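You operate a simulated robot arm through the tools that you are given. There is no shell and no other tool. Be economical: measure what you need, move in short steps, check, and stop when the job is done.

You are at the controls of a simulated two-armed robot. One attempt, no reset.

Task
Close the ball mould on the bench and plug the funnel into its collar.
Fine: take the top half that bears the bottom half's mark; the other stays; the funnel rests in the tumbler mould; hold the ball mould where it stands while you push the funnel in.

It is judged by the outcome, as a careful person would: the job done as asked, and still so three seconds after it is handed in. It fails if anything else is knocked over, pushed out of place, dropped, spilled or broken.

Robot
Two 7-joint arms with two-finger parallel grippers on one trunk, on a base that drives. Base frame: it is fixed to the floor where the robot stands at the start and does not move with it; the origin is under the middle of the robot, x ahead of it, y to its left, z up. Readings come in m, rad, newtons and seconds.
The left shoulder is at the start at [0.06, 0.143, 0.941], the right one opposite. With the tool pointing down near the work surface each hand reaches from about 0.32 to 0.74 m from the robot's upright axis, wherever it stands, measured 20 degrees to its own side. Payload 1.57 kg a hand.
The tool frame of a hand sits at the grasp point between the pads (the TCP): z along the fingers, y along the line on which they close. The tips reach 0.03 m beyond it. The gripper opens to 0.11 m. The fingers are 0.024 m wide and 0.012 m thick; the gripper's body (0.048 by 0.112 m) begins 0.078 m behind the TCP.
Orientation is told as [roll, pitch, yaw] about the base's x, y, z axes, in that order, counted from this pose: with the fingers straight down and closing along the base's y, the tool's x points along the base's -x, its y along +y and its z along -z.

Tools
- The arms move only by the tool jog_arm. It takes "left_steps", "right_steps" or both (then of equal length, played together; a hand with none holds still); each is a list of rows, each a list of 7 numbers: the shift along the base's x, y, z in m, then the turn, a rotation vector about the base's x, y, z in rad, then the closure, from 0 (fully open) to 1 (shut). In form: [[x, y, z, ax, ay, az, gripper], ...]. A call has 1 to 12 rows; each row shifts and turns the commanded pose from where the row before left it. Each row takes 0.2 s and may step no farther than 0.05 m and 0.15 rad from the row before; otherwise, or with a gripper value out of range, the whole call is refused. Where a pose cannot be reached the arm comes as near as it can. A force on the tool above 40 N (or 10 N above the force at the start of the call, whichever is more), or a blocked arm, ends the call early, and 0.2 s more pass. The fingers move at their own pace (about 0.045 m/s each) and stop on an object; they squeeze with about 30 N. The grip force told is the motor's: it shows also when the fingers shut on nothing. Time passes only in rows, and 0.2 s behind the last, so rows that do not move let the fingers close. The reply holds the time, the measured pose of the TCP, the force on the tool along the base axes, the opening and the grip force, in the units named above and with some noise, with the torque about the TCP (base axes, N m) and any sound that the robot's microphone picked up, and new pictures: "views" is both (left out), scene, wrist or none (wrist: the cameras of the hands that moved).
- Cameras (640 x 400 px; columns grow to the right, rows downward): "scene" is now at [0.0283, -0.0297, 1.5409]; the picture's right is [-0.35, -0.94, 0.00], its down [-0.78, 0.29, -0.55] and it looks along [0.52, -0.19, -0.83] (base axes); focal length 278 px, centre (320, 200). "left" rides on the left gripper at [0.07, -0.016, -0.141] in its tool frame; the picture's right is [0.23, 0.97, 0.00], its down [-0.85, 0.20, -0.48] and it looks along [-0.47, 0.11, 0.88] (tool axes); focal length 222 px, centre (320, 200). "right" rides on the right gripper at [0.07, 0.016, -0.141] in its tool frame; the picture's right is [-0.23, 0.97, 0.00], its down [-0.85, -0.20, -0.48] and it looks along [-0.47, -0.11, 0.88] (tool axes); focal length 222 px, centre (320, 200). There is no depth. A picture from a camera that has moved, and an enlarged one, comes with that camera's place and axes in the base frame and with its lens. The place of the scene camera against the robot may be out by one fixed shift of up to 0.012 m in any direction.
- move_column(by): slides the trunk up (or, below 0, down) by that many m; the arms and the scene camera ride with it, the base frame stays. It gives what a move gives, with no picture.
- roll_base(legs): drives the robot by 1 to 6 legs, each [ahead, left, turn to the left] in m, m and rad, along the robot's own axes; the way and the turn of a leg run together, so that a leg with both is an arc; at most 1.5 m and 3.142 rad a leg. The arms and the cameras ride along, it lands a little off, and it stops where it bumps. It gives what a move gives, and a new picture of the scene camera.
- turn_head(pan, tilt): turns the head with the scene camera to pan (to the left, within 1.501 rad either way) and tilt (down, from -0.506 to 1.204), counted from straight ahead of the robot. It gives what a move gives, and a new picture of the scene camera.
- inspect(camera, box): a new picture of the part [left, top, right, bottom] of that camera's present view, enlarged. No time passes.
- close_job(): hands the job in; it is judged then, once.

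Work in short steps. Places have to be worked out from the pictures, the camera data and where the tool is seen: move nearer, look again, correct. Check each grasp and each placing, and mend what went wrong. You have 120 turns and 260 pictures in all, those below and enlarged ones among them. Open the grippers and draw the arms clear of the work before you hand the job in, unless the task says otherwise; then end with one line.

The tools are called after "Request:" by a JSON object that holds its "op" and its "data". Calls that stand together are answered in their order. jog_arm: Moves the arms, as the interface text tells. Its arguments: {"type":"object","properties":{"left_steps":{"type":"array","items":{"type":"array","items":{"type":"number"}}},"right_steps":{"type":"array","items":{"type":"array","items":{"type":"number"}}},"views":{"type":"string","enum":["both","scene","wrist","none"]}},"required":[]} The other tools are called the same way: move_column (by) slides the trunk up or down; roll_base (legs) drives the base; turn_head (pan, tilt) turns the head that bears the scene camera; inspect (camera, box) takes an enlarged picture of a part of a camera's view; close_job () hands the job in.

At the start:

```text
time_s: 0.0
left_eef_pos: [0.4612, 0.0112, 1.1168]
left_tool_rot: [0.0, -0.001, -0.001]
left_ft_force: [-0.2, 0.0, 0.6]
left_moment: [0.02, -0.01, 0.0]
left_gripper_width: 0.1101
left_gripper_force: 0.2
right_eef_pos: [0.3441, -0.3775, 1.1175]
right_tool_rot: [0.0, -0.001, 0.001]
right_ft_force: [-0.3, -0.3, -0.4]
right_moment: [-0.02, -0.04, 0.03]
right_gripper_width: 0.1102
right_gripper_force: 0.0
trunk travel left (down, up): [-0.539, 0.051]
robot x, y, heading: [-0.0009, 0.003, 0.004]
head pan, tilt: [-0.354, 0.988]
```

scene: 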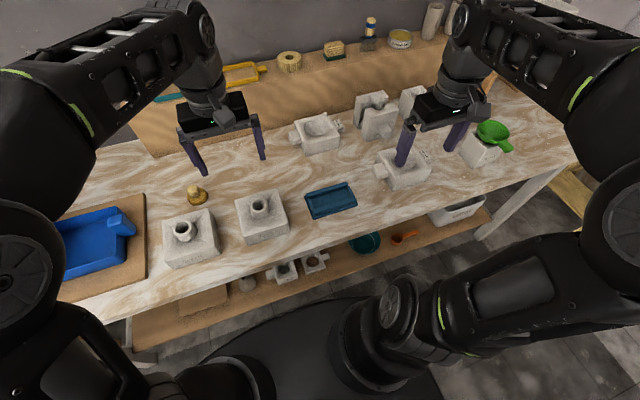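
right: 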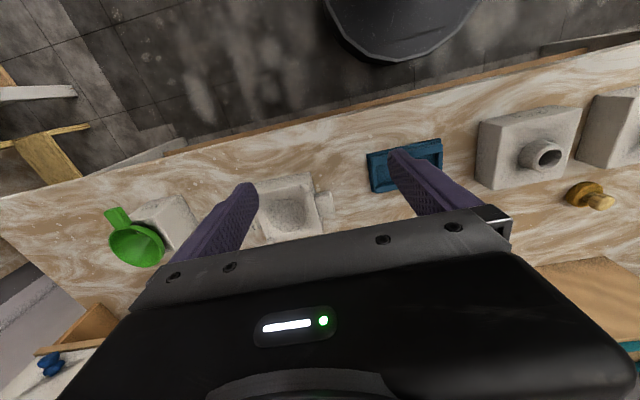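
left: 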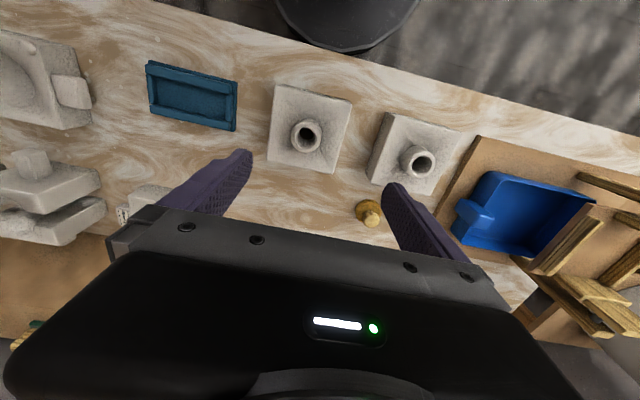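

The scene shows two collared tops, several open moulds and a green funnel. I enlarge the picture to find the marks.

Request:
{"op": "inspect", "data": {"camera": "scene", "box": [150, 160, 310, 280]}}

Request:
{"op": "inspect", "data": {"camera": "scene", "box": [270, 80, 430, 200]}}

Request:
{"op": "inspect", "data": {"camera": "scene", "box": [370, 90, 550, 210]}}

Request:
{"op": "inspect", "data": {"camera": "left", "box": [240, 60, 500, 240]}}

```text
3.33 times, centred on (230, 220) of scene
camera zoom: at [0.0283, -0.0297, 1.5409], right [-0.35, -0.94, 0.0], down [-0.78, 0.29, -0.55], along [0.52, -0.19, -0.83], focal length 926 px, centre (620, 133)
```

zoom: 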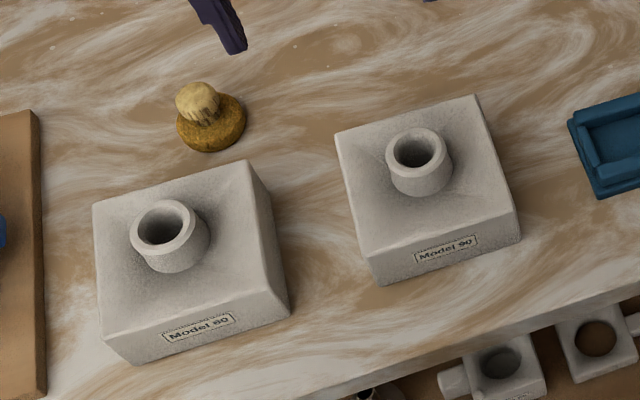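

```text
3.33 times, centred on (350, 140) of scene
camera zoom: at [0.0283, -0.0297, 1.5409], right [-0.35, -0.94, 0.0], down [-0.78, 0.29, -0.55], along [0.52, -0.19, -0.83], focal length 926 px, centre (220, 400)
```

zoom: 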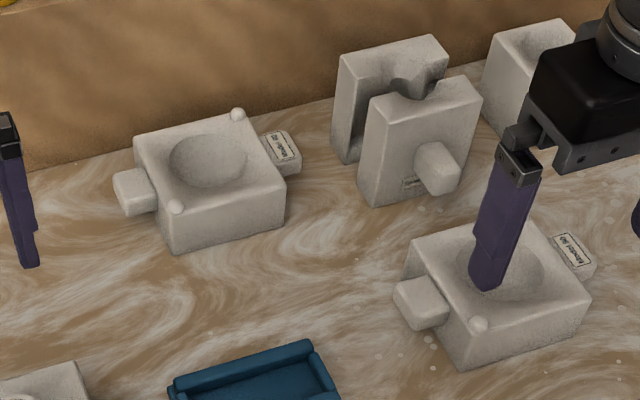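

```text
3.33 times, centred on (460, 150) of scene
camera zoom: at [0.0283, -0.0297, 1.5409], right [-0.35, -0.94, 0.0], down [-0.78, 0.29, -0.55], along [0.52, -0.19, -0.83], focal length 926 px, centre (-147, 367)
```

zoom: 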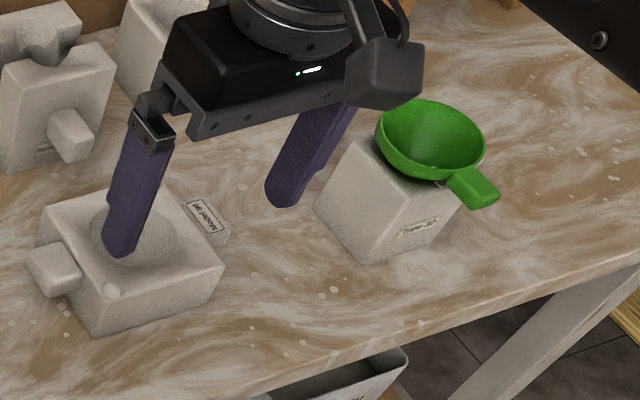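

```text
2.22 times, centred on (370, 150) of left
camera zoom: at [0.3908, -0.0042, 1.2579], right [-0.23, 0.97, 0.0], down [0.85, 0.2, 0.48], along [0.47, 0.11, -0.88], focal length 494 px, centre (209, 311)
```

zoom: 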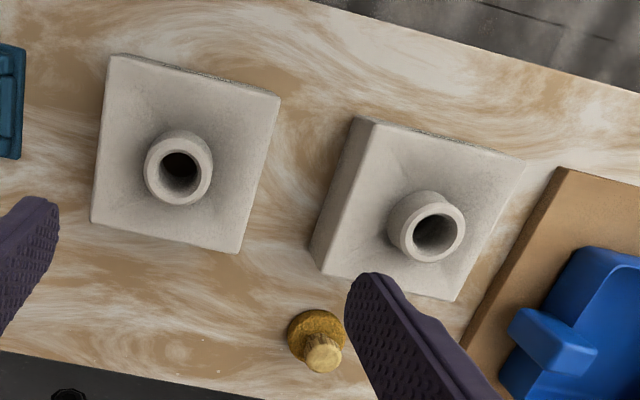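

Two open bottoms bear labels; I enlarge each label.

Request:
{"op": "inspect", "data": {"camera": "scene", "box": [330, 108, 350, 124]}}

Request:
{"op": "inspect", "data": {"camera": "scene", "box": [415, 144, 439, 164]}}

Request:
{"op": "inspect", "data": {"camera": "scene", "box": [185, 232, 215, 252]}}

Request:
{"op": "inspect", "data": {"camera": "scene", "box": [250, 212, 280, 232]}}

```text
16.00 times, centred on (340, 116) of scene
camera zoom: at [0.0283, -0.0297, 1.5409], right [-0.35, -0.94, 0.0], down [-0.78, 0.29, -0.55], along [0.52, -0.19, -0.83], focal length 4447 px, centre (0, 1544)
```

zoom: 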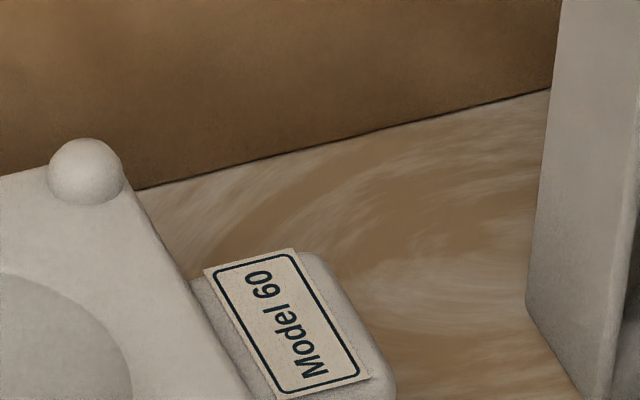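

```text
16.00 times, centred on (427, 154) of scene
camera zoom: at [0.0283, -0.0297, 1.5409], right [-0.35, -0.94, 0.0], down [-0.78, 0.29, -0.55], along [0.52, -0.19, -0.83], focal length 4447 px, centre (-1392, 936)
```

zoom: 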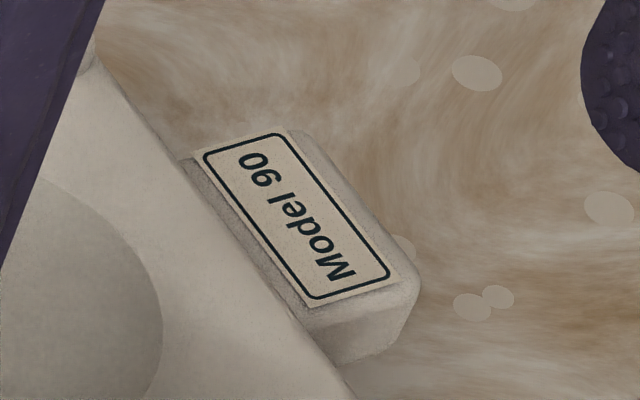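

```text
16.00 times, centred on (200, 242) of scene
camera zoom: at [0.0283, -0.0297, 1.5409], right [-0.35, -0.94, 0.0], down [-0.78, 0.29, -0.55], along [0.52, -0.19, -0.83], focal length 4447 px, centre (2240, -472)
```

zoom: 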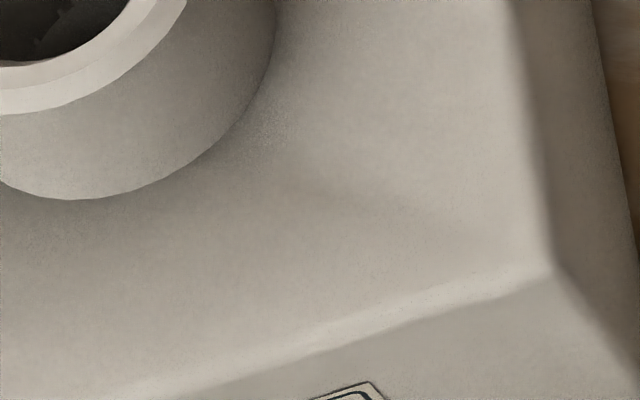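

```text
16.00 times, centred on (265, 222) of scene
camera zoom: at [0.0283, -0.0297, 1.5409], right [-0.35, -0.94, 0.0], down [-0.78, 0.29, -0.55], along [0.52, -0.19, -0.83], focal length 4447 px, centre (1200, -152)
```

zoom: 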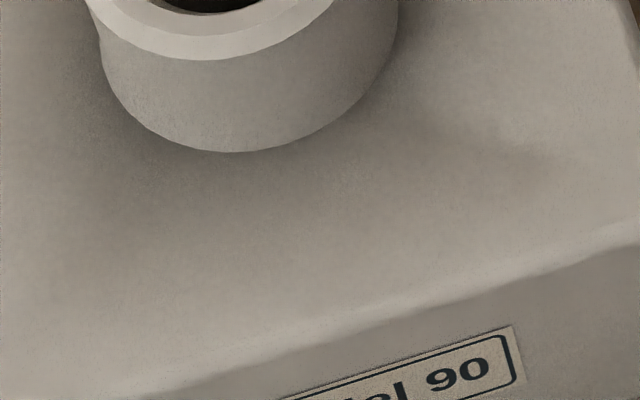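

Request:
{"op": "inspect", "data": {"camera": "scene", "box": [185, 250, 215, 270]}}

Request:
{"op": "jog_arm", "data": {"right_steps": [[-0.03, -0.03, 0.03, 0, 0, 0, 0], [-0.03, -0.03, 0.03, 0, 0, 0, 0], [-0.03, -0.03, 0.03, 0, 0, 0, 0], [-0.02, -0.03, 0, 0, 0, 0, 0]], "left_steps": [[-0.02, 0.04, 0.02, 0, 0, 0, 0], [-0.02, 0.04, 0.02, 0, 0, 0, 0], [-0.02, 0.04, 0.02, 0, 0, 0, 0], [-0.02, 0.04, 0, 0, 0, 0, 0]], "views": "both"}}

```text
16.00 times, centred on (200, 260) of scene
camera zoom: at [0.0283, -0.0297, 1.5409], right [-0.35, -0.94, 0.0], down [-0.78, 0.29, -0.55], along [0.52, -0.19, -0.83], focal length 4447 px, centre (2240, -760)
```

zoom: 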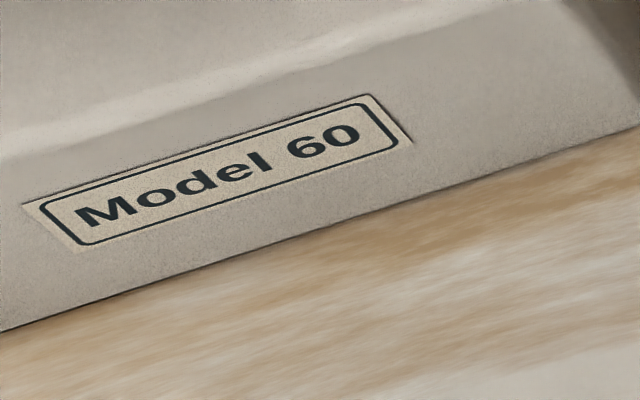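

```text
refused: row 1 steps farther than a row can; nothing moved
```

Steps were slightly too long; I draw both arms aside to clear the scene view.

Request:
{"op": "jog_arm", "data": {"right_steps": [[-0.025, -0.028, 0.025, 0, 0, 0, 0], [-0.025, -0.028, 0.025, 0, 0, 0, 0], [-0.025, -0.028, 0.025, 0, 0, 0, 0], [-0.02, -0.03, 0, 0, 0, 0, 0]], "left_steps": [[-0.02, 0.04, 0.02, 0, 0, 0, 0], [-0.02, 0.04, 0.02, 0, 0, 0, 0], [-0.02, 0.04, 0.02, 0, 0, 0, 0], [-0.02, 0.04, 0, 0, 0, 0, 0]], "views": "both"}}

```text
time_s: 1.0
left_eef_pos: [0.41, 0.0919, 1.1519]
left_tool_rot: [-0.006, -0.039, -0.014]
left_ft_force: [0.0, -0.2, 0.6]
left_moment: [0.02, -0.1, -0.02]
left_gripper_width: 0.1101
left_gripper_force: 0.1
left hand out of reach, approached as far as the arm can: row 1, 2, 3, 4
right_eef_pos: [0.277, -0.4941, 1.1375]
right_tool_rot: [0.0, -0.003, -0.001]
right_ft_force: [-0.5, 0.0, 0.4]
right_moment: [-0.02, -0.02, -0.03]
right_gripper_width: 0.11
right_gripper_force: 0.0
right hand out of reach, approached as far as the arm can: row 1, 2, 3
trunk travel left (down, up): [-0.539, 0.051]
robot x, y, heading: [0.0009, 0.0015, -0.001]
head pan, tilt: [-0.354, 0.988]
camera scene: at [0.0262, -0.0301, 1.541], right [-0.35, -0.94, 0.0], down [-0.78, 0.29, -0.55], along [0.52, -0.19, -0.83], focal length 278 px, centre (320, 200)
camera right: at [0.2072, -0.4773, 1.2792], right [0.23, 0.97, 0.0], down [0.85, -0.2, 0.48], along [0.47, -0.11, -0.88], focal length 222 px, centre (320, 200)
camera left: at [0.3349, 0.0781, 1.2908], right [-0.21, 0.98, -0.01], down [0.84, 0.19, 0.51], along [0.5, 0.1, -0.86], focal length 222 px, centre (320, 200)
```

scene: 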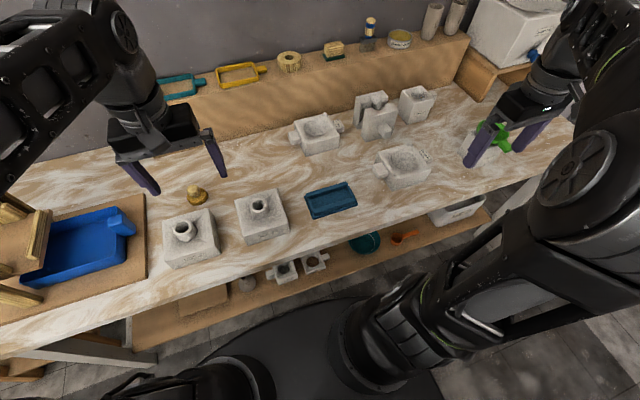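
right: 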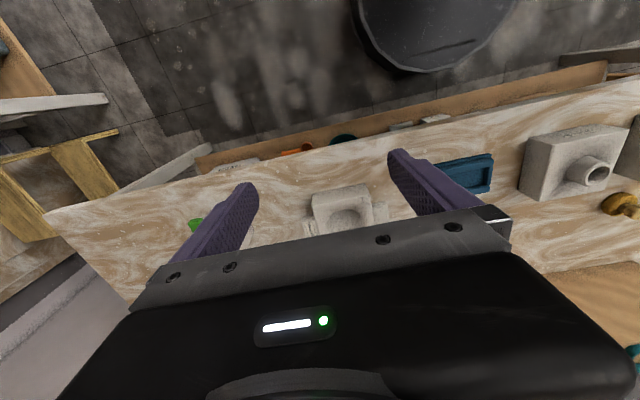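
left: 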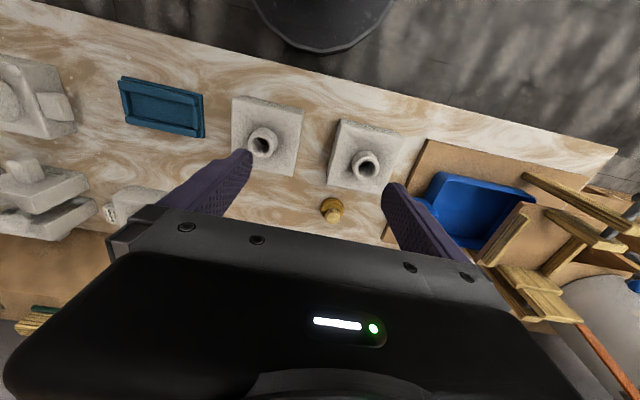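

Request:
{"op": "inspect", "data": {"camera": "scene", "box": [280, 95, 360, 165]}}

Request:
{"op": "inspect", "data": {"camera": "scene", "box": [365, 130, 445, 200]}}

Request:
{"op": "inspect", "data": {"camera": "scene", "box": [340, 75, 440, 140]}}

```text
5.71 times, centred on (320, 130) of scene
camera zoom: at [0.0262, -0.0301, 1.541], right [-0.35, -0.94, 0.0], down [-0.78, 0.29, -0.55], along [0.52, -0.19, -0.83], focal length 1588 px, centre (320, 600)
```

zoom: 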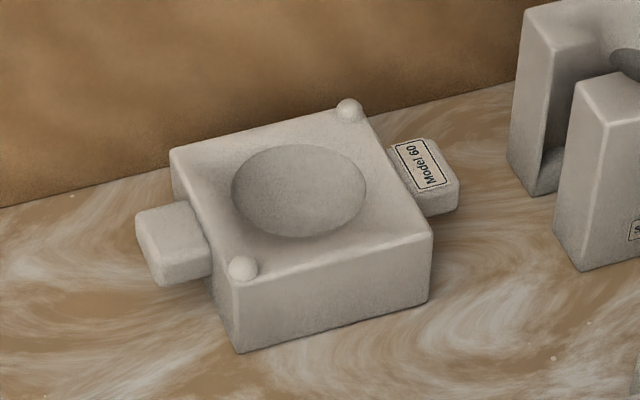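

```text
5.71 times, centred on (405, 165) of scene
camera zoom: at [0.0262, -0.0301, 1.541], right [-0.35, -0.94, 0.0], down [-0.78, 0.29, -0.55], along [0.52, -0.19, -0.83], focal length 1588 px, centre (-166, 400)
```

zoom: 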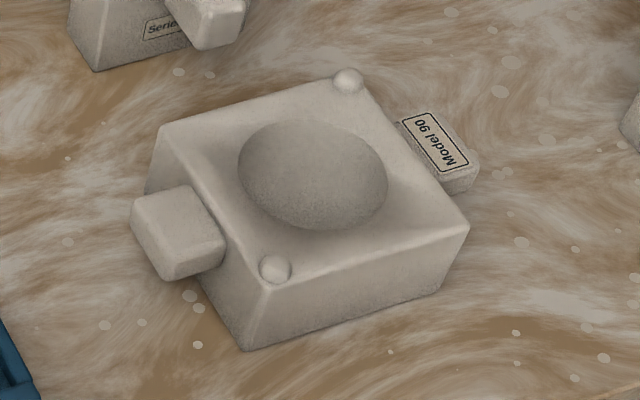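

```text
6.15 times, centred on (390, 108) of scene
camera zoom: at [0.0262, -0.0301, 1.541], right [-0.35, -0.94, 0.0], down [-0.78, 0.29, -0.55], along [0.52, -0.19, -0.83], focal length 1710 px, centre (-111, 769)
```

zoom: 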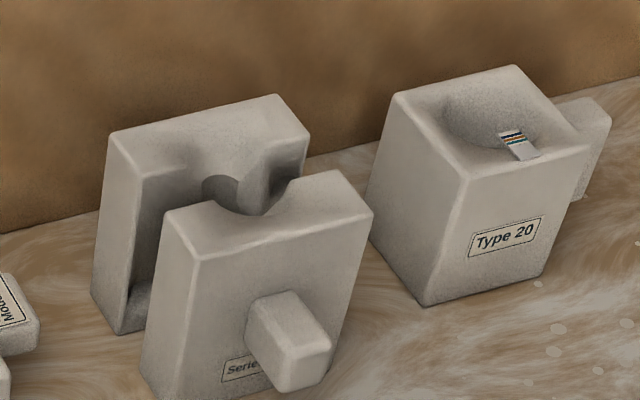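

Request:
{"op": "inspect", "data": {"camera": "scene", "box": [305, 113, 335, 139]}}

Request:
{"op": "inspect", "data": {"camera": "scene", "box": [388, 144, 420, 172]}}

Request:
{"op": "inspect", "data": {"camera": "scene", "box": [180, 225, 420, 320]}}

```text
15.38 times, centred on (320, 126) of scene
camera zoom: at [0.0262, -0.0301, 1.541], right [-0.35, -0.94, 0.0], down [-0.78, 0.29, -0.55], along [0.52, -0.19, -0.83], focal length 4276 px, centre (320, 1338)
```

zoom: 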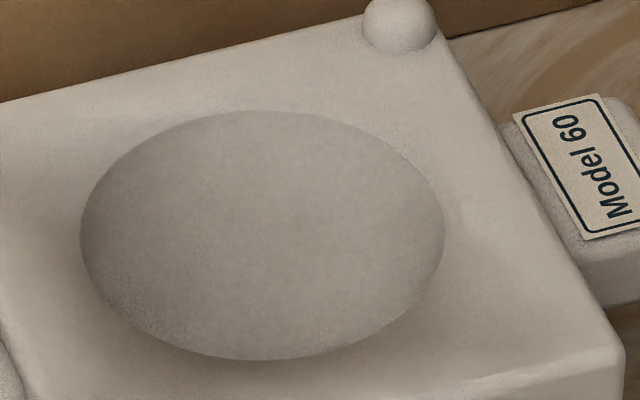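

```text
14.29 times, centred on (404, 158) of scene
camera zoom: at [0.0262, -0.0301, 1.541], right [-0.35, -0.94, 0.0], down [-0.78, 0.29, -0.55], along [0.52, -0.19, -0.83], focal length 3971 px, centre (-880, 800)
```

zoom: 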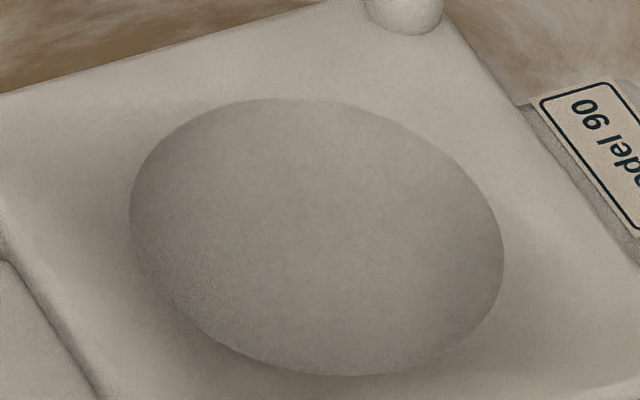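

```text
2.67 times, centred on (300, 272) of scene
camera zoom: at [0.0262, -0.0301, 1.541], right [-0.35, -0.94, 0.0], down [-0.78, 0.29, -0.55], along [0.52, -0.19, -0.83], focal length 741 px, centre (373, 7)
```

zoom: 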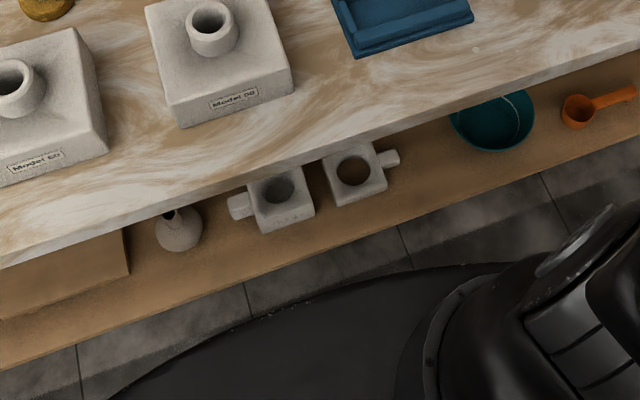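

Both cavities look round in plan; I bring the right hand over the Model 90 bottom, then toward the Model 60 bottom, to compare their depth with the wrist camera.

Request:
{"op": "jog_arm", "data": {"right_steps": [[0.037, 0, -0.018, 0, 0, 0, 0], [0.037, 0, -0.018, 0, 0, 0, 0], [0.037, 0, -0.018, 0, 0, 0, 0], [0.037, 0, -0.018, 0, 0, 0, 0], [0.037, 0, -0.018, 0, 0, 0, 0], [0.037, 0, -0.018, 0, 0, 0, 0]], "views": "both"}}

Request:
{"op": "jog_arm", "data": {"right_steps": [[0.025, 0.04, 0, 0, 0, 0, 0], [0.025, 0.04, 0, 0, 0, 0, 0], [0.025, 0.04, 0, 0, 0, 0, 0], [0.025, 0.04, 0, 0, 0, 0, 0], [0.025, 0.04, 0, 0, 0, 0, 0], [0.025, 0.03, 0, 0, 0, 0, 0]], "views": "wrist"}}

```text
time_s: 2.4
left_eef_pos: [0.4132, 0.0939, 1.1513]
left_tool_rot: [-0.004, -0.037, -0.01]
left_ft_force: [0.7, -0.4, -0.3]
left_moment: [0.01, 0.02, 0.0]
left_gripper_width: 0.1099
left_gripper_force: 0.0
right_eef_pos: [0.5051, -0.4927, 1.0305]
right_tool_rot: [-0.001, -0.001, -0.003]
right_ft_force: [0.5, 0.1, -0.2]
right_moment: [-0.02, -0.02, 0.02]
right_gripper_width: 0.1102
right_gripper_force: 0.1
trunk travel left (down, up): [-0.539, 0.051]
robot x, y, heading: [0.0028, 0.0, 0.0]
head pan, tilt: [-0.354, 0.988]
camera scene: at [0.0296, -0.0299, 1.5409], right [-0.35, -0.94, 0.0], down [-0.78, 0.29, -0.55], along [0.52, -0.19, -0.84], focal length 278 px, centre (320, 200)
camera right: at [0.4358, -0.4761, 1.1734], right [0.23, 0.97, 0.0], down [0.85, -0.2, 0.48], along [0.47, -0.11, -0.88], focal length 222 px, centre (320, 200)
```

scene: 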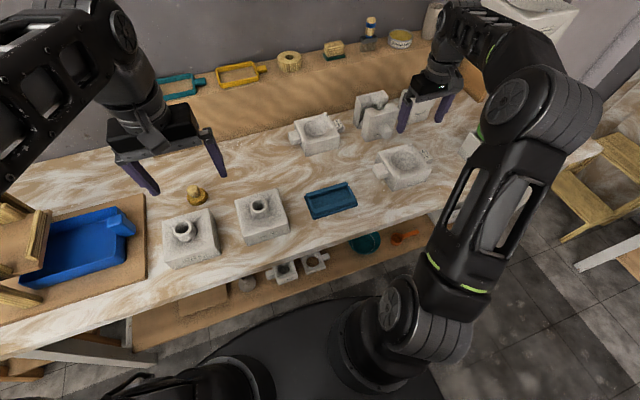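
right: 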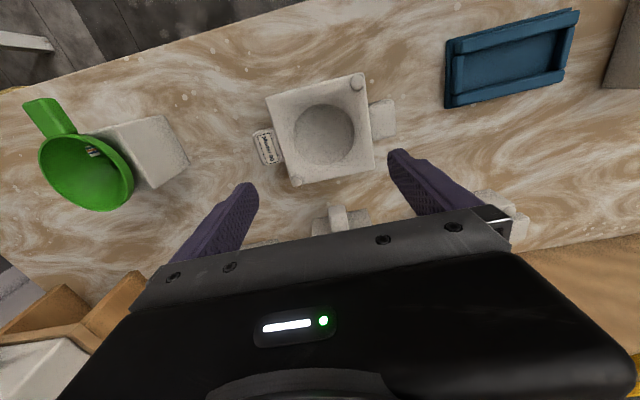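

```text
time_s: 3.8
left_eef_pos: [0.4118, 0.092, 1.1519]
left_tool_rot: [-0.006, -0.037, -0.011]
left_ft_force: [0.2, -0.3, -0.6]
left_moment: [0.03, 0.02, 0.0]
left_gripper_width: 0.1099
left_gripper_force: 0.1
right_eef_pos: [0.624, -0.2935, 1.0304]
right_tool_rot: [-0.001, -0.003, 0.0]
right_ft_force: [-0.3, -0.8, 0.2]
right_moment: [0.08, -0.01, 0.0]
right_gripper_width: 0.1101
right_gripper_force: 0.0
right hand out of reach, approached as far as the arm can: row 6
trunk travel left (down, up): [-0.539, 0.051]
robot x, y, heading: [0.0015, 0.0002, 0.0]
head pan, tilt: [-0.354, 0.988]
camera right: at [0.5538, -0.2757, 1.1733], right [0.23, 0.97, 0.0], down [0.85, -0.2, 0.48], along [0.47, -0.11, -0.88], focal length 222 px, centre (320, 200)
```

right: 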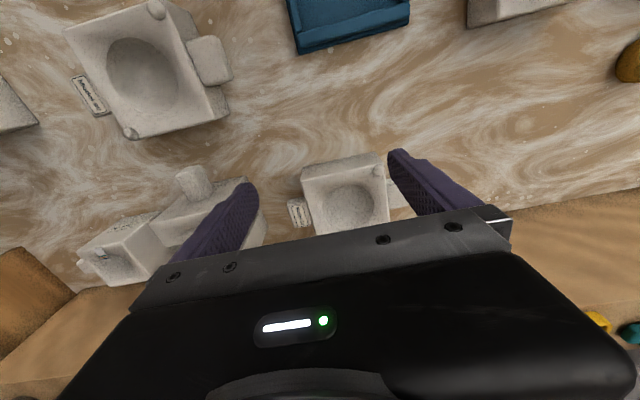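

Request:
{"op": "inspect", "data": {"camera": "right", "box": [280, 140, 410, 240]}}

Request:
{"op": "inspect", "data": {"camera": "right", "box": [60, 0, 240, 140]}}

Request:
{"op": "inspect", "data": {"camera": "scene", "box": [440, 90, 540, 170]}}

```text
4.00 times, centred on (345, 190) of right
camera zoom: at [0.5538, -0.2757, 1.1733], right [0.23, 0.97, 0.0], down [0.85, -0.2, 0.48], along [0.47, -0.11, -0.88], focal length 888 px, centre (220, 240)
```

zoom: 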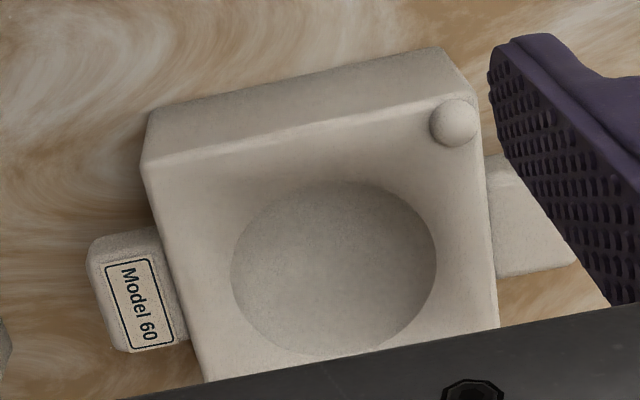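

```text
2.86 times, centred on (150, 70) of right
camera zoom: at [0.5538, -0.2757, 1.1733], right [0.23, 0.97, 0.0], down [0.85, -0.2, 0.48], along [0.47, -0.11, -0.88], focal length 635 px, centre (806, 571)
```

zoom: 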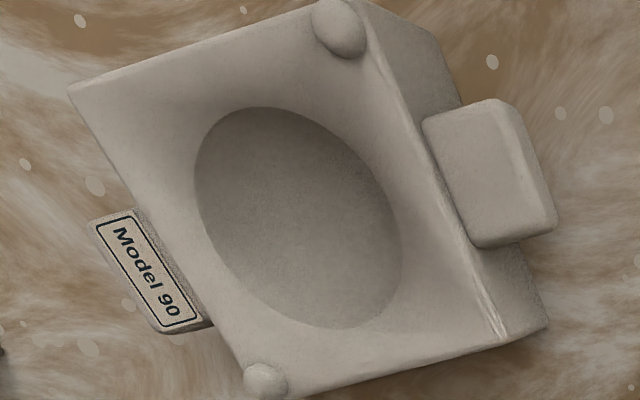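

```text
5.00 times, centred on (490, 130) of scene
camera zoom: at [0.0278, -0.031, 1.5409], right [-0.35, -0.94, 0.0], down [-0.78, 0.29, -0.55], along [0.52, -0.19, -0.83], focal length 1390 px, centre (-530, 550)
```

zoom: 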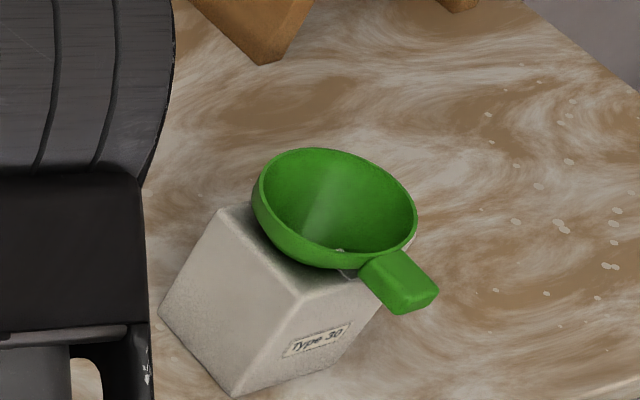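

Both bottoms have the same plan size, so their depth needs a nearer look. I drive the robot to the right and slightly forward so that the right hand can get over both.

Request:
{"op": "roll_base", "data": {"legs": [[0.0, -0.2, 0.0]]}}

Request:
{"op": "roll_base", "data": {"legs": [[0.04, 0.0, 0.0]]}}

```text
time_s: 5.4
left_eef_pos: [0.4121, -0.107, 1.1521]
left_tool_rot: [-0.005, -0.037, -0.005]
left_ft_force: [0.0, -0.2, 0.0]
left_moment: [0.03, -0.01, 0.0]
left_gripper_width: 0.11
left_gripper_force: 0.1
right_eef_pos: [0.6257, -0.4906, 1.0308]
right_tool_rot: [0.001, -0.001, 0.002]
right_ft_force: [-0.3, -0.6, -1.0]
right_moment: [0.05, -0.01, 0.04]
right_gripper_width: 0.1098
right_gripper_force: 0.1
trunk travel left (down, up): [-0.539, 0.051]
robot x, y, heading: [-0.0034, -0.1981, -0.001]
head pan, tilt: [-0.354, 0.988]
camera scene: at [0.029, -0.2317, 1.5408], right [-0.34, -0.94, 0.0], down [-0.78, 0.29, -0.55], along [0.52, -0.19, -0.83], focal length 278 px, centre (320, 200)
```

scene: 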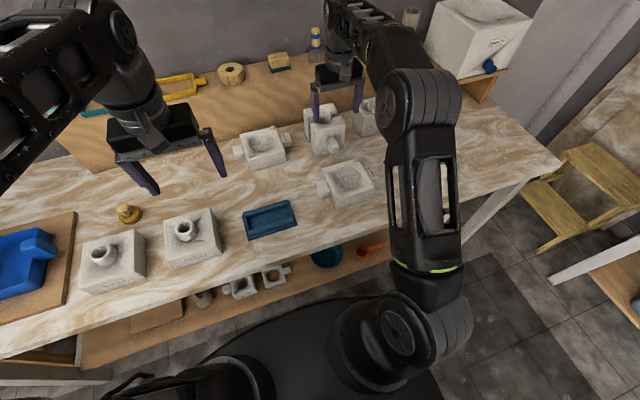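

```text
time_s: 6.3
left_eef_pos: [0.4531, -0.107, 1.1508]
left_tool_rot: [-0.005, -0.034, -0.008]
left_ft_force: [1.1, 0.2, -0.7]
left_moment: [0.0, 0.05, -0.01]
left_gripper_width: 0.1098
left_gripper_force: 0.1
right_eef_pos: [0.667, -0.4911, 1.0304]
right_tool_rot: [0.0, 0.0, 0.002]
right_ft_force: [0.7, -0.1, -0.3]
right_moment: [0.0, 0.06, -0.05]
right_gripper_width: 0.11
right_gripper_force: 0.0
trunk travel left (down, up): [-0.539, 0.051]
robot x, y, heading: [0.0374, -0.2021, 0.002]
head pan, tilt: [-0.354, 0.988]
camera scene: at [0.0707, -0.2303, 1.5408], right [-0.34, -0.94, 0.0], down [-0.78, 0.29, -0.55], along [0.52, -0.19, -0.84], focal length 278 px, centre (320, 200)
```

scene: 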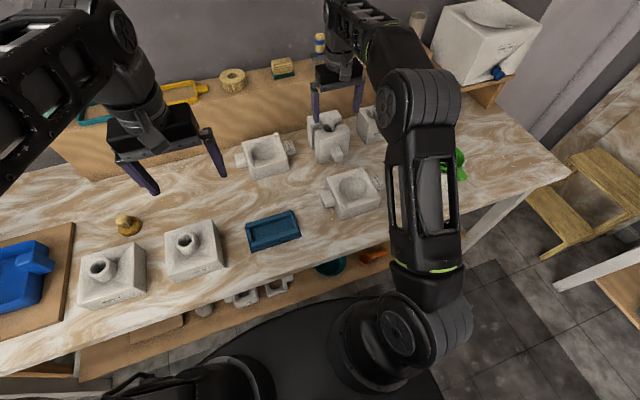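

Request:
{"op": "inspect", "data": {"camera": "scene", "box": [400, 0, 550, 100]}}

Request:
{"op": "inspect", "data": {"camera": "scene", "box": [230, 120, 390, 220]}}

Request:
{"op": "jog_arm", "data": {"right_steps": [[0.0, 0.04, 0.02, 0, 0, 0, 0], [0.0, 0.04, 0.0, 0, 0, 0, 0], [0.0, 0.04, 0, 0, 0, 0, 0], [0.02, 0.04, 0, 0, 0, 0, 0], [0.02, 0.04, 0, 0, 0, 0, 0], [0.02, 0.0, 0, 0, 0, 0, 0], [0.02, 0.0, -0.02, 0, 0, 0, 0]], "views": "wrist"}}

```text
4.00 times, centred on (475, 50) of scene
camera zoom: at [0.0707, -0.2303, 1.5408], right [-0.34, -0.94, 0.0], down [-0.78, 0.29, -0.55], along [0.52, -0.19, -0.84], focal length 1112 px, centre (-300, 800)
```

zoom: 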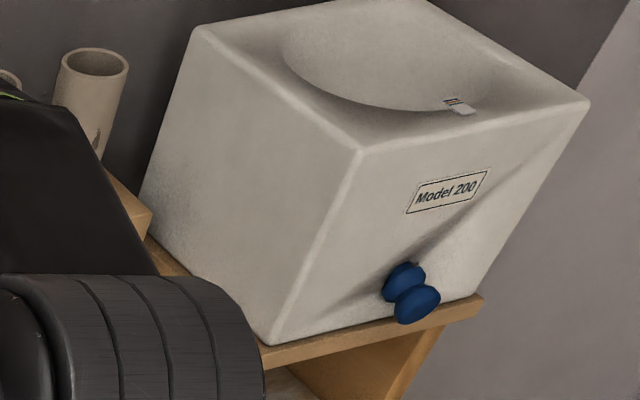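

```text
4.00 times, centred on (310, 170) of scene
camera zoom: at [0.0707, -0.2303, 1.5408], right [-0.34, -0.94, 0.0], down [-0.78, 0.29, -0.55], along [0.52, -0.19, -0.84], focal length 1112 px, centre (360, 320)
```

zoom: 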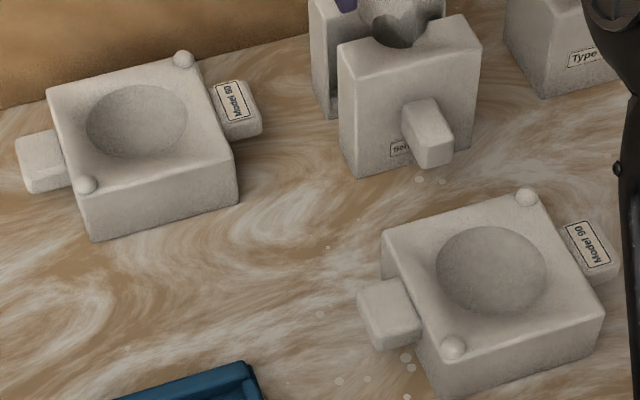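

```text
time_s: 7.9
left_eef_pos: [0.4532, -0.1057, 1.1515]
left_tool_rot: [-0.005, -0.037, -0.006]
left_ft_force: [0.2, -0.8, 0.3]
left_moment: [-0.01, 0.05, -0.01]
left_gripper_width: 0.1102
left_gripper_force: 0.0
right_eef_pos: [0.6902, -0.3907, 1.0129]
right_tool_rot: [-0.003, -0.005, 0.001]
right_ft_force: [1.1, 0.5, -0.2]
right_moment: [0.02, 0.0, -0.03]
right_gripper_width: 0.1099
right_gripper_force: 0.0
right hand out of reach, approached as far as the arm can: row 1, 4, 5, 6
trunk travel left (down, up): [-0.539, 0.051]
robot x, y, heading: [0.0433, -0.1983, 0.004]
head pan, tilt: [-0.354, 0.988]
camera right: at [0.6194, -0.3728, 1.1551], right [0.23, 0.97, 0.0], down [0.85, -0.2, 0.48], along [0.47, -0.11, -0.88], focal length 222 px, centre (320, 200)
```

right: 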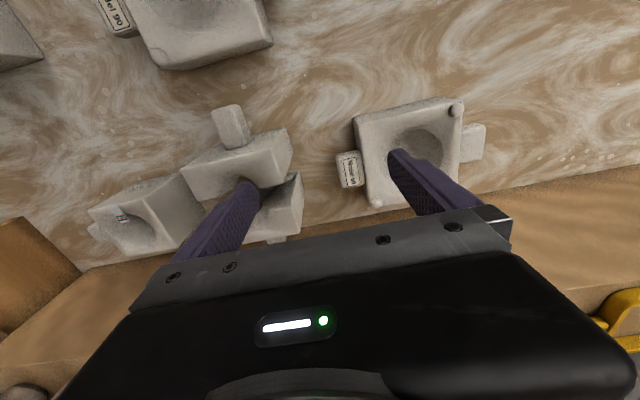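

Request:
{"op": "inspect", "data": {"camera": "right", "box": [330, 85, 490, 215]}}

Request:
{"op": "inspect", "data": {"camera": "scene", "box": [315, 155, 390, 225]}}

Request:
{"op": "inspect", "data": {"camera": "scene", "box": [230, 125, 305, 185]}}

```text
3.08 times, centred on (410, 150) of right
camera zoom: at [0.6194, -0.3728, 1.1551], right [0.23, 0.97, 0.0], down [0.85, -0.2, 0.48], along [0.47, -0.11, -0.88], focal length 684 px, centre (43, 354)
```

zoom: 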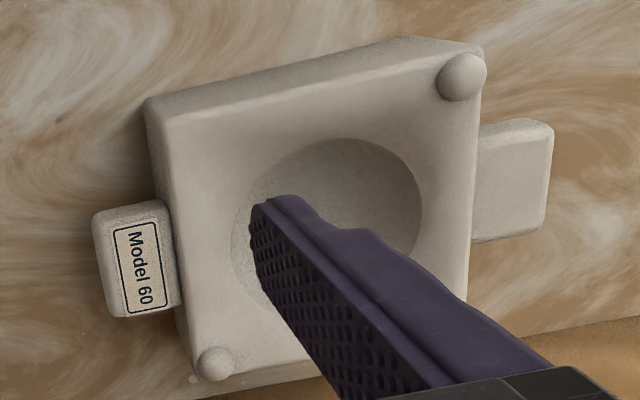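

```text
5.71 times, centred on (352, 190) of scene
camera zoom: at [0.0696, -0.2301, 1.5408], right [-0.34, -0.94, 0.0], down [-0.78, 0.29, -0.55], along [0.52, -0.19, -0.84], focal length 1588 px, centre (134, 257)
```

zoom: 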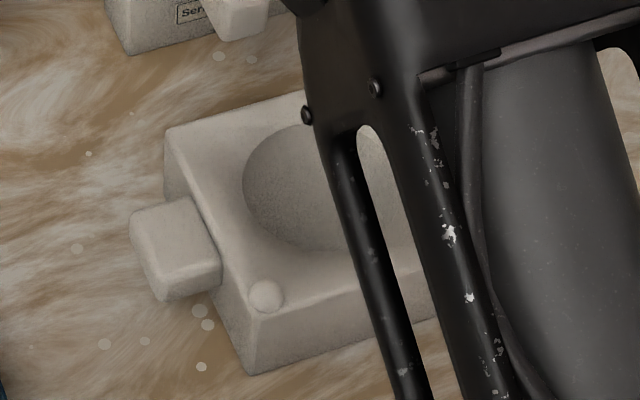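

```text
6.67 times, centred on (268, 155) of scene
camera zoom: at [0.0696, -0.2301, 1.5408], right [-0.34, -0.94, 0.0], down [-0.78, 0.29, -0.55], along [0.52, -0.19, -0.84], focal length 1853 px, centre (670, 500)
```

zoom: 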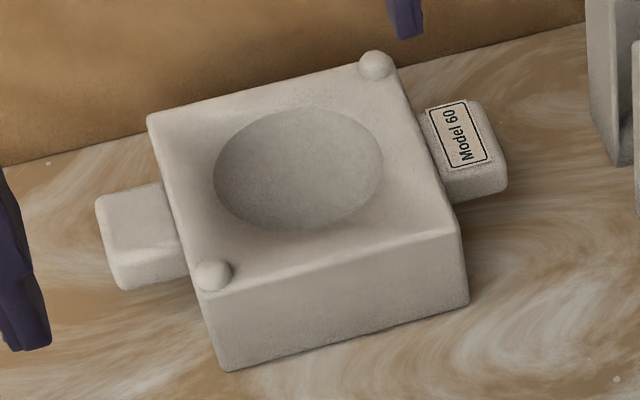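

Both bottoms look alike in plan, so I'll gauge cavity depth by touch: a closed gripper lowered gently into the Model 90 cavity first, judged at about (0.502, -0.485).

Request:
{"op": "jog_arm", "data": {"right_steps": [[-0.04, -0.02, 0, 0, 0, 0, 1], [-0.04, -0.02, 0, 0, 0, 0, 1], [-0.04, -0.02, 0, 0, 0, 0, 1], [-0.04, -0.02, 0, 0, 0, 0, 1], [-0.028, -0.014, 0, 0, 0, 0, 1], [0, 0, -0.04, 0, 0, 0, 1], [0, 0, 0, 0, 0, 0, 1]], "views": "both"}}

```text
time_s: 9.5
left_eef_pos: [0.4509, -0.1073, 1.1524]
left_tool_rot: [-0.006, -0.037, -0.007]
left_ft_force: [0.1, -0.2, 0.4]
left_moment: [0.01, 0.0, -0.03]
left_gripper_width: 0.1099
left_gripper_force: 0.1
right_eef_pos: [0.5004, -0.4881, 0.9715]
right_tool_rot: [0.001, -0.002, 0.0]
right_ft_force: [-0.7, 0.9, -0.2]
right_moment: [0.01, 0.0, 0.02]
right_gripper_width: 0.0
right_gripper_force: 18.1
trunk travel left (down, up): [-0.539, 0.051]
robot x, y, heading: [0.0369, -0.1993, 0.003]
head pan, tilt: [-0.354, 0.988]
camera scene: at [0.0673, -0.2301, 1.5409], right [-0.34, -0.94, 0.0], down [-0.78, 0.29, -0.55], along [0.52, -0.19, -0.83], focal length 278 px, centre (320, 200)
camera right: at [0.4302, -0.4704, 1.1146], right [0.22, 0.97, 0.0], down [0.85, -0.2, 0.48], along [0.47, -0.11, -0.88], focal length 222 px, centre (320, 200)
```

scene: 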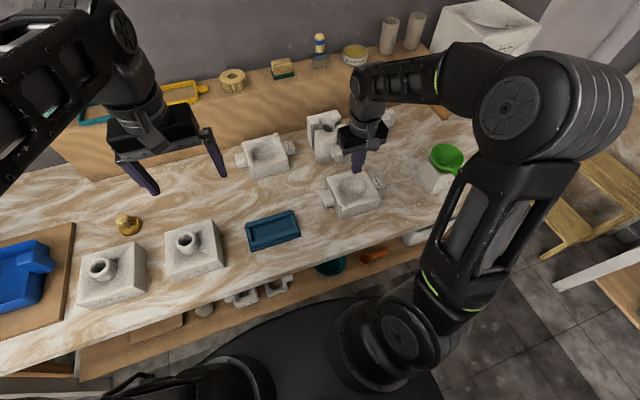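
right: 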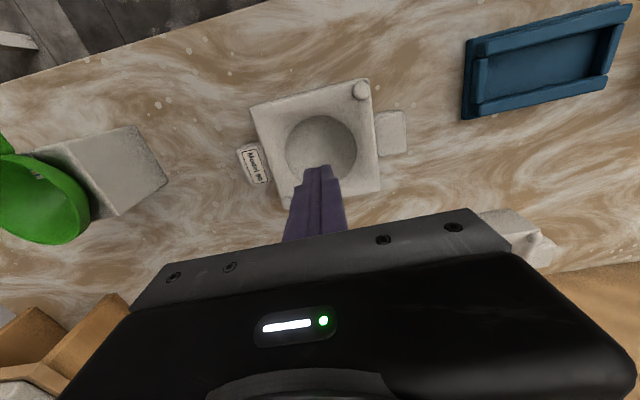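

The tool is above the cavity centre (0.503, -0.486). I lower it just inside the rim, then in 5 mm steps.

Request:
{"op": "jog_arm", "data": {"right_steps": [[0.002, 0.002, -0.04, 0, 0, 0, 1], [0, 0, -0.03, 0, 0, 0, 1], [0, 0, -0.02, 0, 0, 0, 1], [0, 0, 0, 0, 0, 0, 1]], "views": "wrist"}}

Request:
{"op": "jog_arm", "data": {"right_steps": [[0, 0, -0.005, 0, 0, 0, 1], [0, 0, -0.005, 0, 0, 0, 1], [0, 0, -0.005, 0, 0, 0, 1], [0, 0, 0, 0, 0, 0, 1]], "views": "none"}}

```text
time_s: 10.5
left_eef_pos: [0.4522, -0.1069, 1.1523]
left_tool_rot: [-0.005, -0.036, -0.005]
left_ft_force: [0.3, 0.9, 0.0]
left_moment: [-0.03, -0.05, 0.02]
left_gripper_width: 0.1101
left_gripper_force: 0.0
right_eef_pos: [0.5028, -0.4811, 0.882]
right_tool_rot: [-0.001, -0.002, 0.002]
right_ft_force: [0.3, 0.6, -0.4]
right_moment: [0.01, 0.0, 0.01]
right_gripper_width: 0.0002
right_gripper_force: 21.3
trunk travel left (down, up): [-0.539, 0.051]
robot x, y, heading: [0.0394, -0.2046, 0.004]
head pan, tilt: [-0.354, 0.988]
camera right: at [0.4327, -0.4638, 1.0232], right [0.23, 0.97, 0.0], down [0.85, -0.2, 0.48], along [0.47, -0.11, -0.88], focal length 222 px, centre (320, 200)
```

right: 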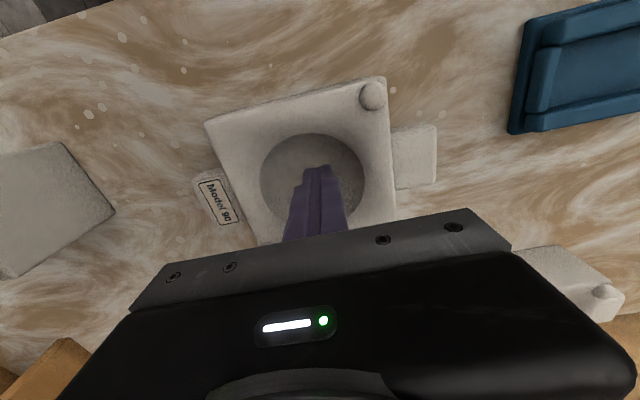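

```text
time_s: 11.5
left_eef_pos: [0.4516, -0.1066, 1.1523]
left_tool_rot: [-0.005, -0.037, -0.007]
left_ft_force: [0.0, -0.1, -0.4]
left_moment: [0.02, -0.01, 0.0]
left_gripper_width: 0.1098
left_gripper_force: 0.1
right_eef_pos: [0.5027, -0.4819, 0.8675]
right_tool_rot: [0.0, -0.001, 0.001]
right_ft_force: [-0.7, -0.7, -0.3]
right_moment: [0.01, 0.05, 0.01]
right_gripper_width: 0.0
right_gripper_force: 21.0
trunk travel left (down, up): [-0.539, 0.051]
robot x, y, heading: [0.0405, -0.2029, 0.001]
head pan, tilt: [-0.354, 0.988]
```

No contact at 20 mm depth. I continue in small steps.

Request:
{"op": "jog_arm", "data": {"right_steps": [[0, 0, -0.005, 0, 0, 0, 1], [0, 0, -0.005, 0, 0, 0, 1], [0, 0, 0, 0, 0, 0, 1]], "views": "wrist"}}

Request:
{"op": "jog_arm", "data": {"right_steps": [[0, 0, -0.004, 0, 0, 0, 1], [0, 0, -0.003, 0, 0, 0, 1], [0, 0, 0, 0, 0, 0, 1]], "views": "none"}}

```text
time_s: 12.3
left_eef_pos: [0.4528, -0.1054, 1.1517]
left_tool_rot: [-0.004, -0.037, -0.006]
left_ft_force: [0.2, -0.3, -0.8]
left_moment: [0.0, -0.01, 0.02]
left_gripper_width: 0.11
left_gripper_force: 0.1
right_eef_pos: [0.5036, -0.481, 0.8574]
right_tool_rot: [0.0, -0.003, 0.001]
right_ft_force: [-1.1, 0.2, -0.6]
right_moment: [0.03, -0.01, 0.0]
right_gripper_width: 0.0
right_gripper_force: 21.4
trunk travel left (down, up): [-0.539, 0.051]
robot x, y, heading: [0.0376, -0.2021, 0.005]
head pan, tilt: [-0.354, 0.988]
camera right: at [0.4333, -0.4646, 0.9998], right [0.22, 0.97, 0.0], down [0.85, -0.2, 0.48], along [0.47, -0.11, -0.88], focal length 222 px, centre (320, 200)
```

right: 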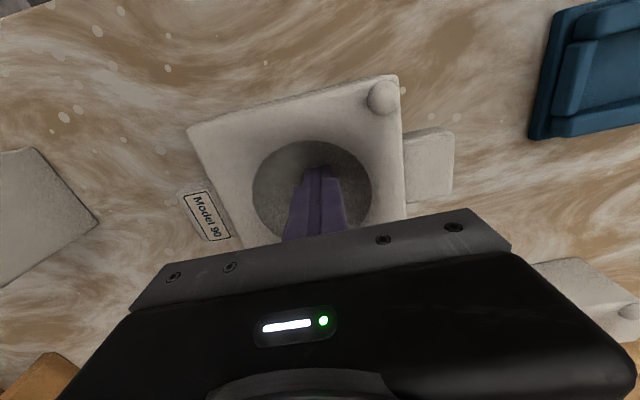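

```text
time_s: 13.1
left_eef_pos: [0.4508, -0.1059, 1.1522]
left_tool_rot: [-0.006, -0.037, -0.007]
left_ft_force: [0.1, 1.0, 0.2]
left_moment: [0.0, 0.01, 0.0]
left_gripper_width: 0.1099
left_gripper_force: 0.1
right_eef_pos: [0.5039, -0.4808, 0.8512]
right_tool_rot: [-0.003, -0.005, 0.002]
right_ft_force: [-1.1, -0.8, 11.8]
right_moment: [-0.03, 0.16, 0.06]
right_gripper_width: 0.0001
right_gripper_force: 21.2
trunk travel left (down, up): [-0.539, 0.051]
robot x, y, heading: [0.0388, -0.2011, 0.008]
head pan, tilt: [-0.354, 0.988]
```

Contact at about 36 mm depth: Model 90's cavity is a true half ball (radius ≈ 42 mm). I lift, shift the base left and forward a little, and gauge the Model 60 cavity likewise.

Request:
{"op": "jog_arm", "data": {"right_steps": [[0, 0, 0.04, 0, 0, 0, 1], [0, 0, 0.04, 0, 0, 0, 1], [0, 0, 0.04, 0, 0, 0, 1], [0, 0, 0.04, 0, 0, 0, 1]], "views": "none"}}

Request:
{"op": "roll_base", "data": {"legs": [[0.03, 0.14, 0.0]]}}

Request:
{"op": "jog_arm", "data": {"right_steps": [[0.03, 0.015, 0, 0, 0, 0, 1], [0.03, 0.015, 0, 0, 0, 0, 1], [0.03, 0.01, 0, 0, 0, 0, 1], [0.03, 0.01, 0, 0, 0, 0, 1], [0.02, 0.01, 0, 0, 0, 0, 1], [0.02, 0.01, 0, 0, 0, 0, 1]], "views": "both"}}

```text
time_s: 14.1
left_eef_pos: [0.4509, -0.1065, 1.1528]
left_tool_rot: [-0.005, -0.036, -0.007]
left_ft_force: [-0.1, -0.6, -0.4]
left_moment: [0.03, 0.0, 0.0]
left_gripper_width: 0.1103
left_gripper_force: 0.1
right_eef_pos: [0.5017, -0.4803, 1.0124]
right_tool_rot: [0.0, -0.003, 0.003]
right_ft_force: [-0.1, -0.4, -0.7]
right_moment: [0.04, -0.02, 0.0]
right_gripper_width: 0.0
right_gripper_force: 21.3
trunk travel left (down, up): [-0.539, 0.051]
robot x, y, heading: [0.0373, -0.1982, 0.004]
head pan, tilt: [-0.354, 0.988]
```

```text
time_s: 15.4
left_eef_pos: [0.4809, 0.04, 1.1511]
left_tool_rot: [-0.007, -0.036, -0.002]
left_ft_force: [-0.4, 1.0, 0.1]
left_moment: [-0.03, 0.02, 0.0]
left_gripper_width: 0.11
left_gripper_force: 0.0
right_eef_pos: [0.5337, -0.3332, 1.0114]
right_tool_rot: [-0.003, -0.003, 0.008]
right_ft_force: [0.0, 0.4, -0.2]
right_moment: [-0.03, 0.02, -0.01]
right_gripper_width: 0.0001
right_gripper_force: 21.2
trunk travel left (down, up): [-0.539, 0.051]
robot x, y, heading: [0.0641, -0.0586, 0.005]
head pan, tilt: [-0.354, 0.988]
camera scene: at [0.0971, -0.0853, 1.5409], right [-0.34, -0.94, 0.0], down [-0.79, 0.28, -0.55], along [0.52, -0.19, -0.83], focal length 278 px, centre (320, 200)
```

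scene: 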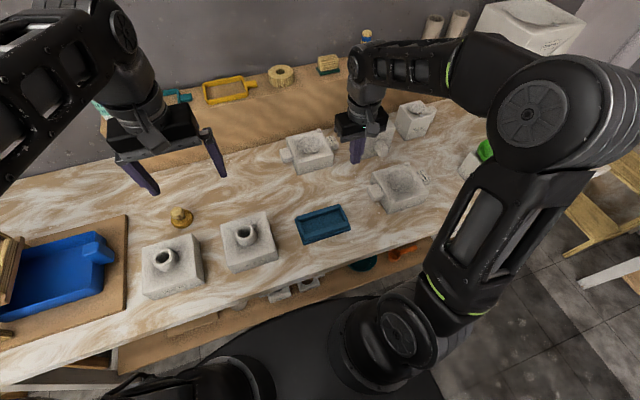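

```text
time_s: 16.8
left_eef_pos: [0.4814, 0.0388, 1.153]
left_tool_rot: [-0.006, -0.036, -0.002]
left_ft_force: [0.6, -1.1, 0.1]
left_moment: [-0.02, -0.02, 0.04]
left_gripper_width: 0.1101
left_gripper_force: 0.1
right_eef_pos: [0.695, -0.2631, 1.0118]
right_tool_rot: [0.0, -0.002, 0.007]
right_ft_force: [0.7, 0.6, 0.4]
right_moment: [0.0, 0.0, -0.03]
right_gripper_width: 0.0
right_gripper_force: 21.3
trunk travel left (down, up): [-0.539, 0.051]
robot x, y, heading: [0.0673, -0.0547, 0.009]
head pan, tilt: [-0.354, 0.988]
camera scene: at [0.0976, -0.0867, 1.5409], right [-0.34, -0.94, 0.0], down [-0.79, 0.28, -0.55], along [0.52, -0.19, -0.83], focal length 278 px, centre (320, 200)
camera right: at [0.6247, -0.2481, 1.1545], right [0.22, 0.98, 0.0], down [0.86, -0.19, 0.48], along [0.47, -0.11, -0.88], focal length 222 px, centre (320, 200)
```

scene: 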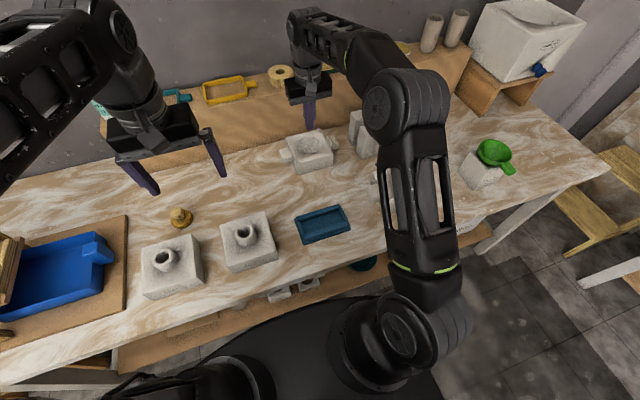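
right: 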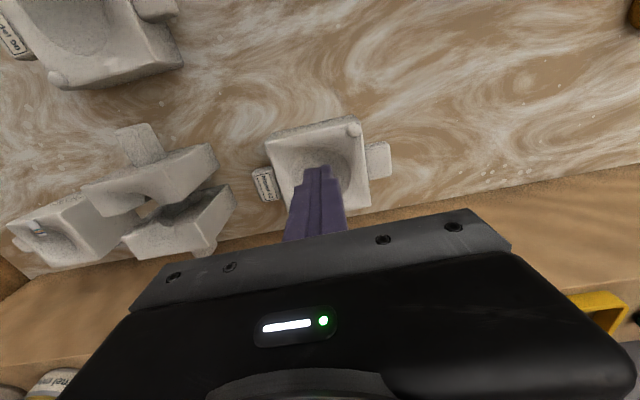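

Model 60's cavity centre comes out near (0.74, -0.274). I move over it and descend just inside the rim.

Request:
{"op": "jog_arm", "data": {"right_steps": [[0.03, -0.008, 0, 0, 0, 0, 1], [0.015, -0.004, 0, 0, 0, 0, 1], [0, 0, -0.04, 0, 0, 0, 1], [0, 0, -0.04, 0, 0, 0, 1], [0, 0, 0, 0, 0, 0, 1]], "views": "wrist"}}

```text
time_s: 18.0
left_eef_pos: [0.4797, 0.0396, 1.1527]
left_tool_rot: [-0.005, -0.037, -0.004]
left_ft_force: [-0.1, -0.2, -0.5]
left_moment: [-0.02, -0.04, -0.01]
left_gripper_width: 0.1098
left_gripper_force: 0.1
right_eef_pos: [0.7132, -0.2709, 0.9323]
right_tool_rot: [0.0, -0.001, 0.008]
right_ft_force: [0.0, -0.6, -0.1]
right_moment: [0.0, -0.04, -0.01]
right_gripper_width: 0.0
right_gripper_force: 21.3
right hand out of reach, approached as far as the arm can: row 1, 2
trunk travel left (down, up): [-0.539, 0.051]
robot x, y, heading: [0.0664, -0.0594, 0.01]
head pan, tilt: [-0.354, 0.988]
camera right: at [0.6416, -0.2554, 1.0746], right [0.22, 0.98, 0.0], down [0.86, -0.19, 0.48], along [0.47, -0.11, -0.88], focal length 222 px, centre (320, 200)
```

right: 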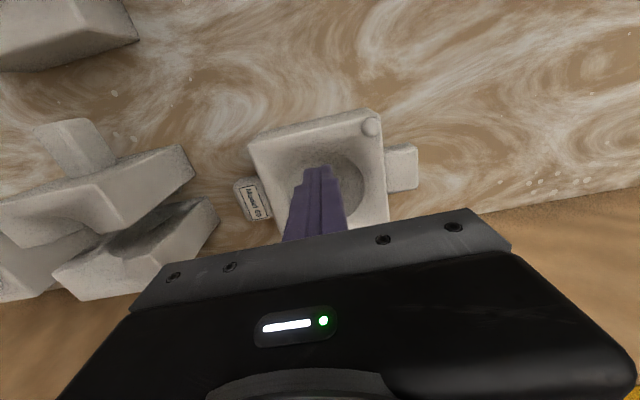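

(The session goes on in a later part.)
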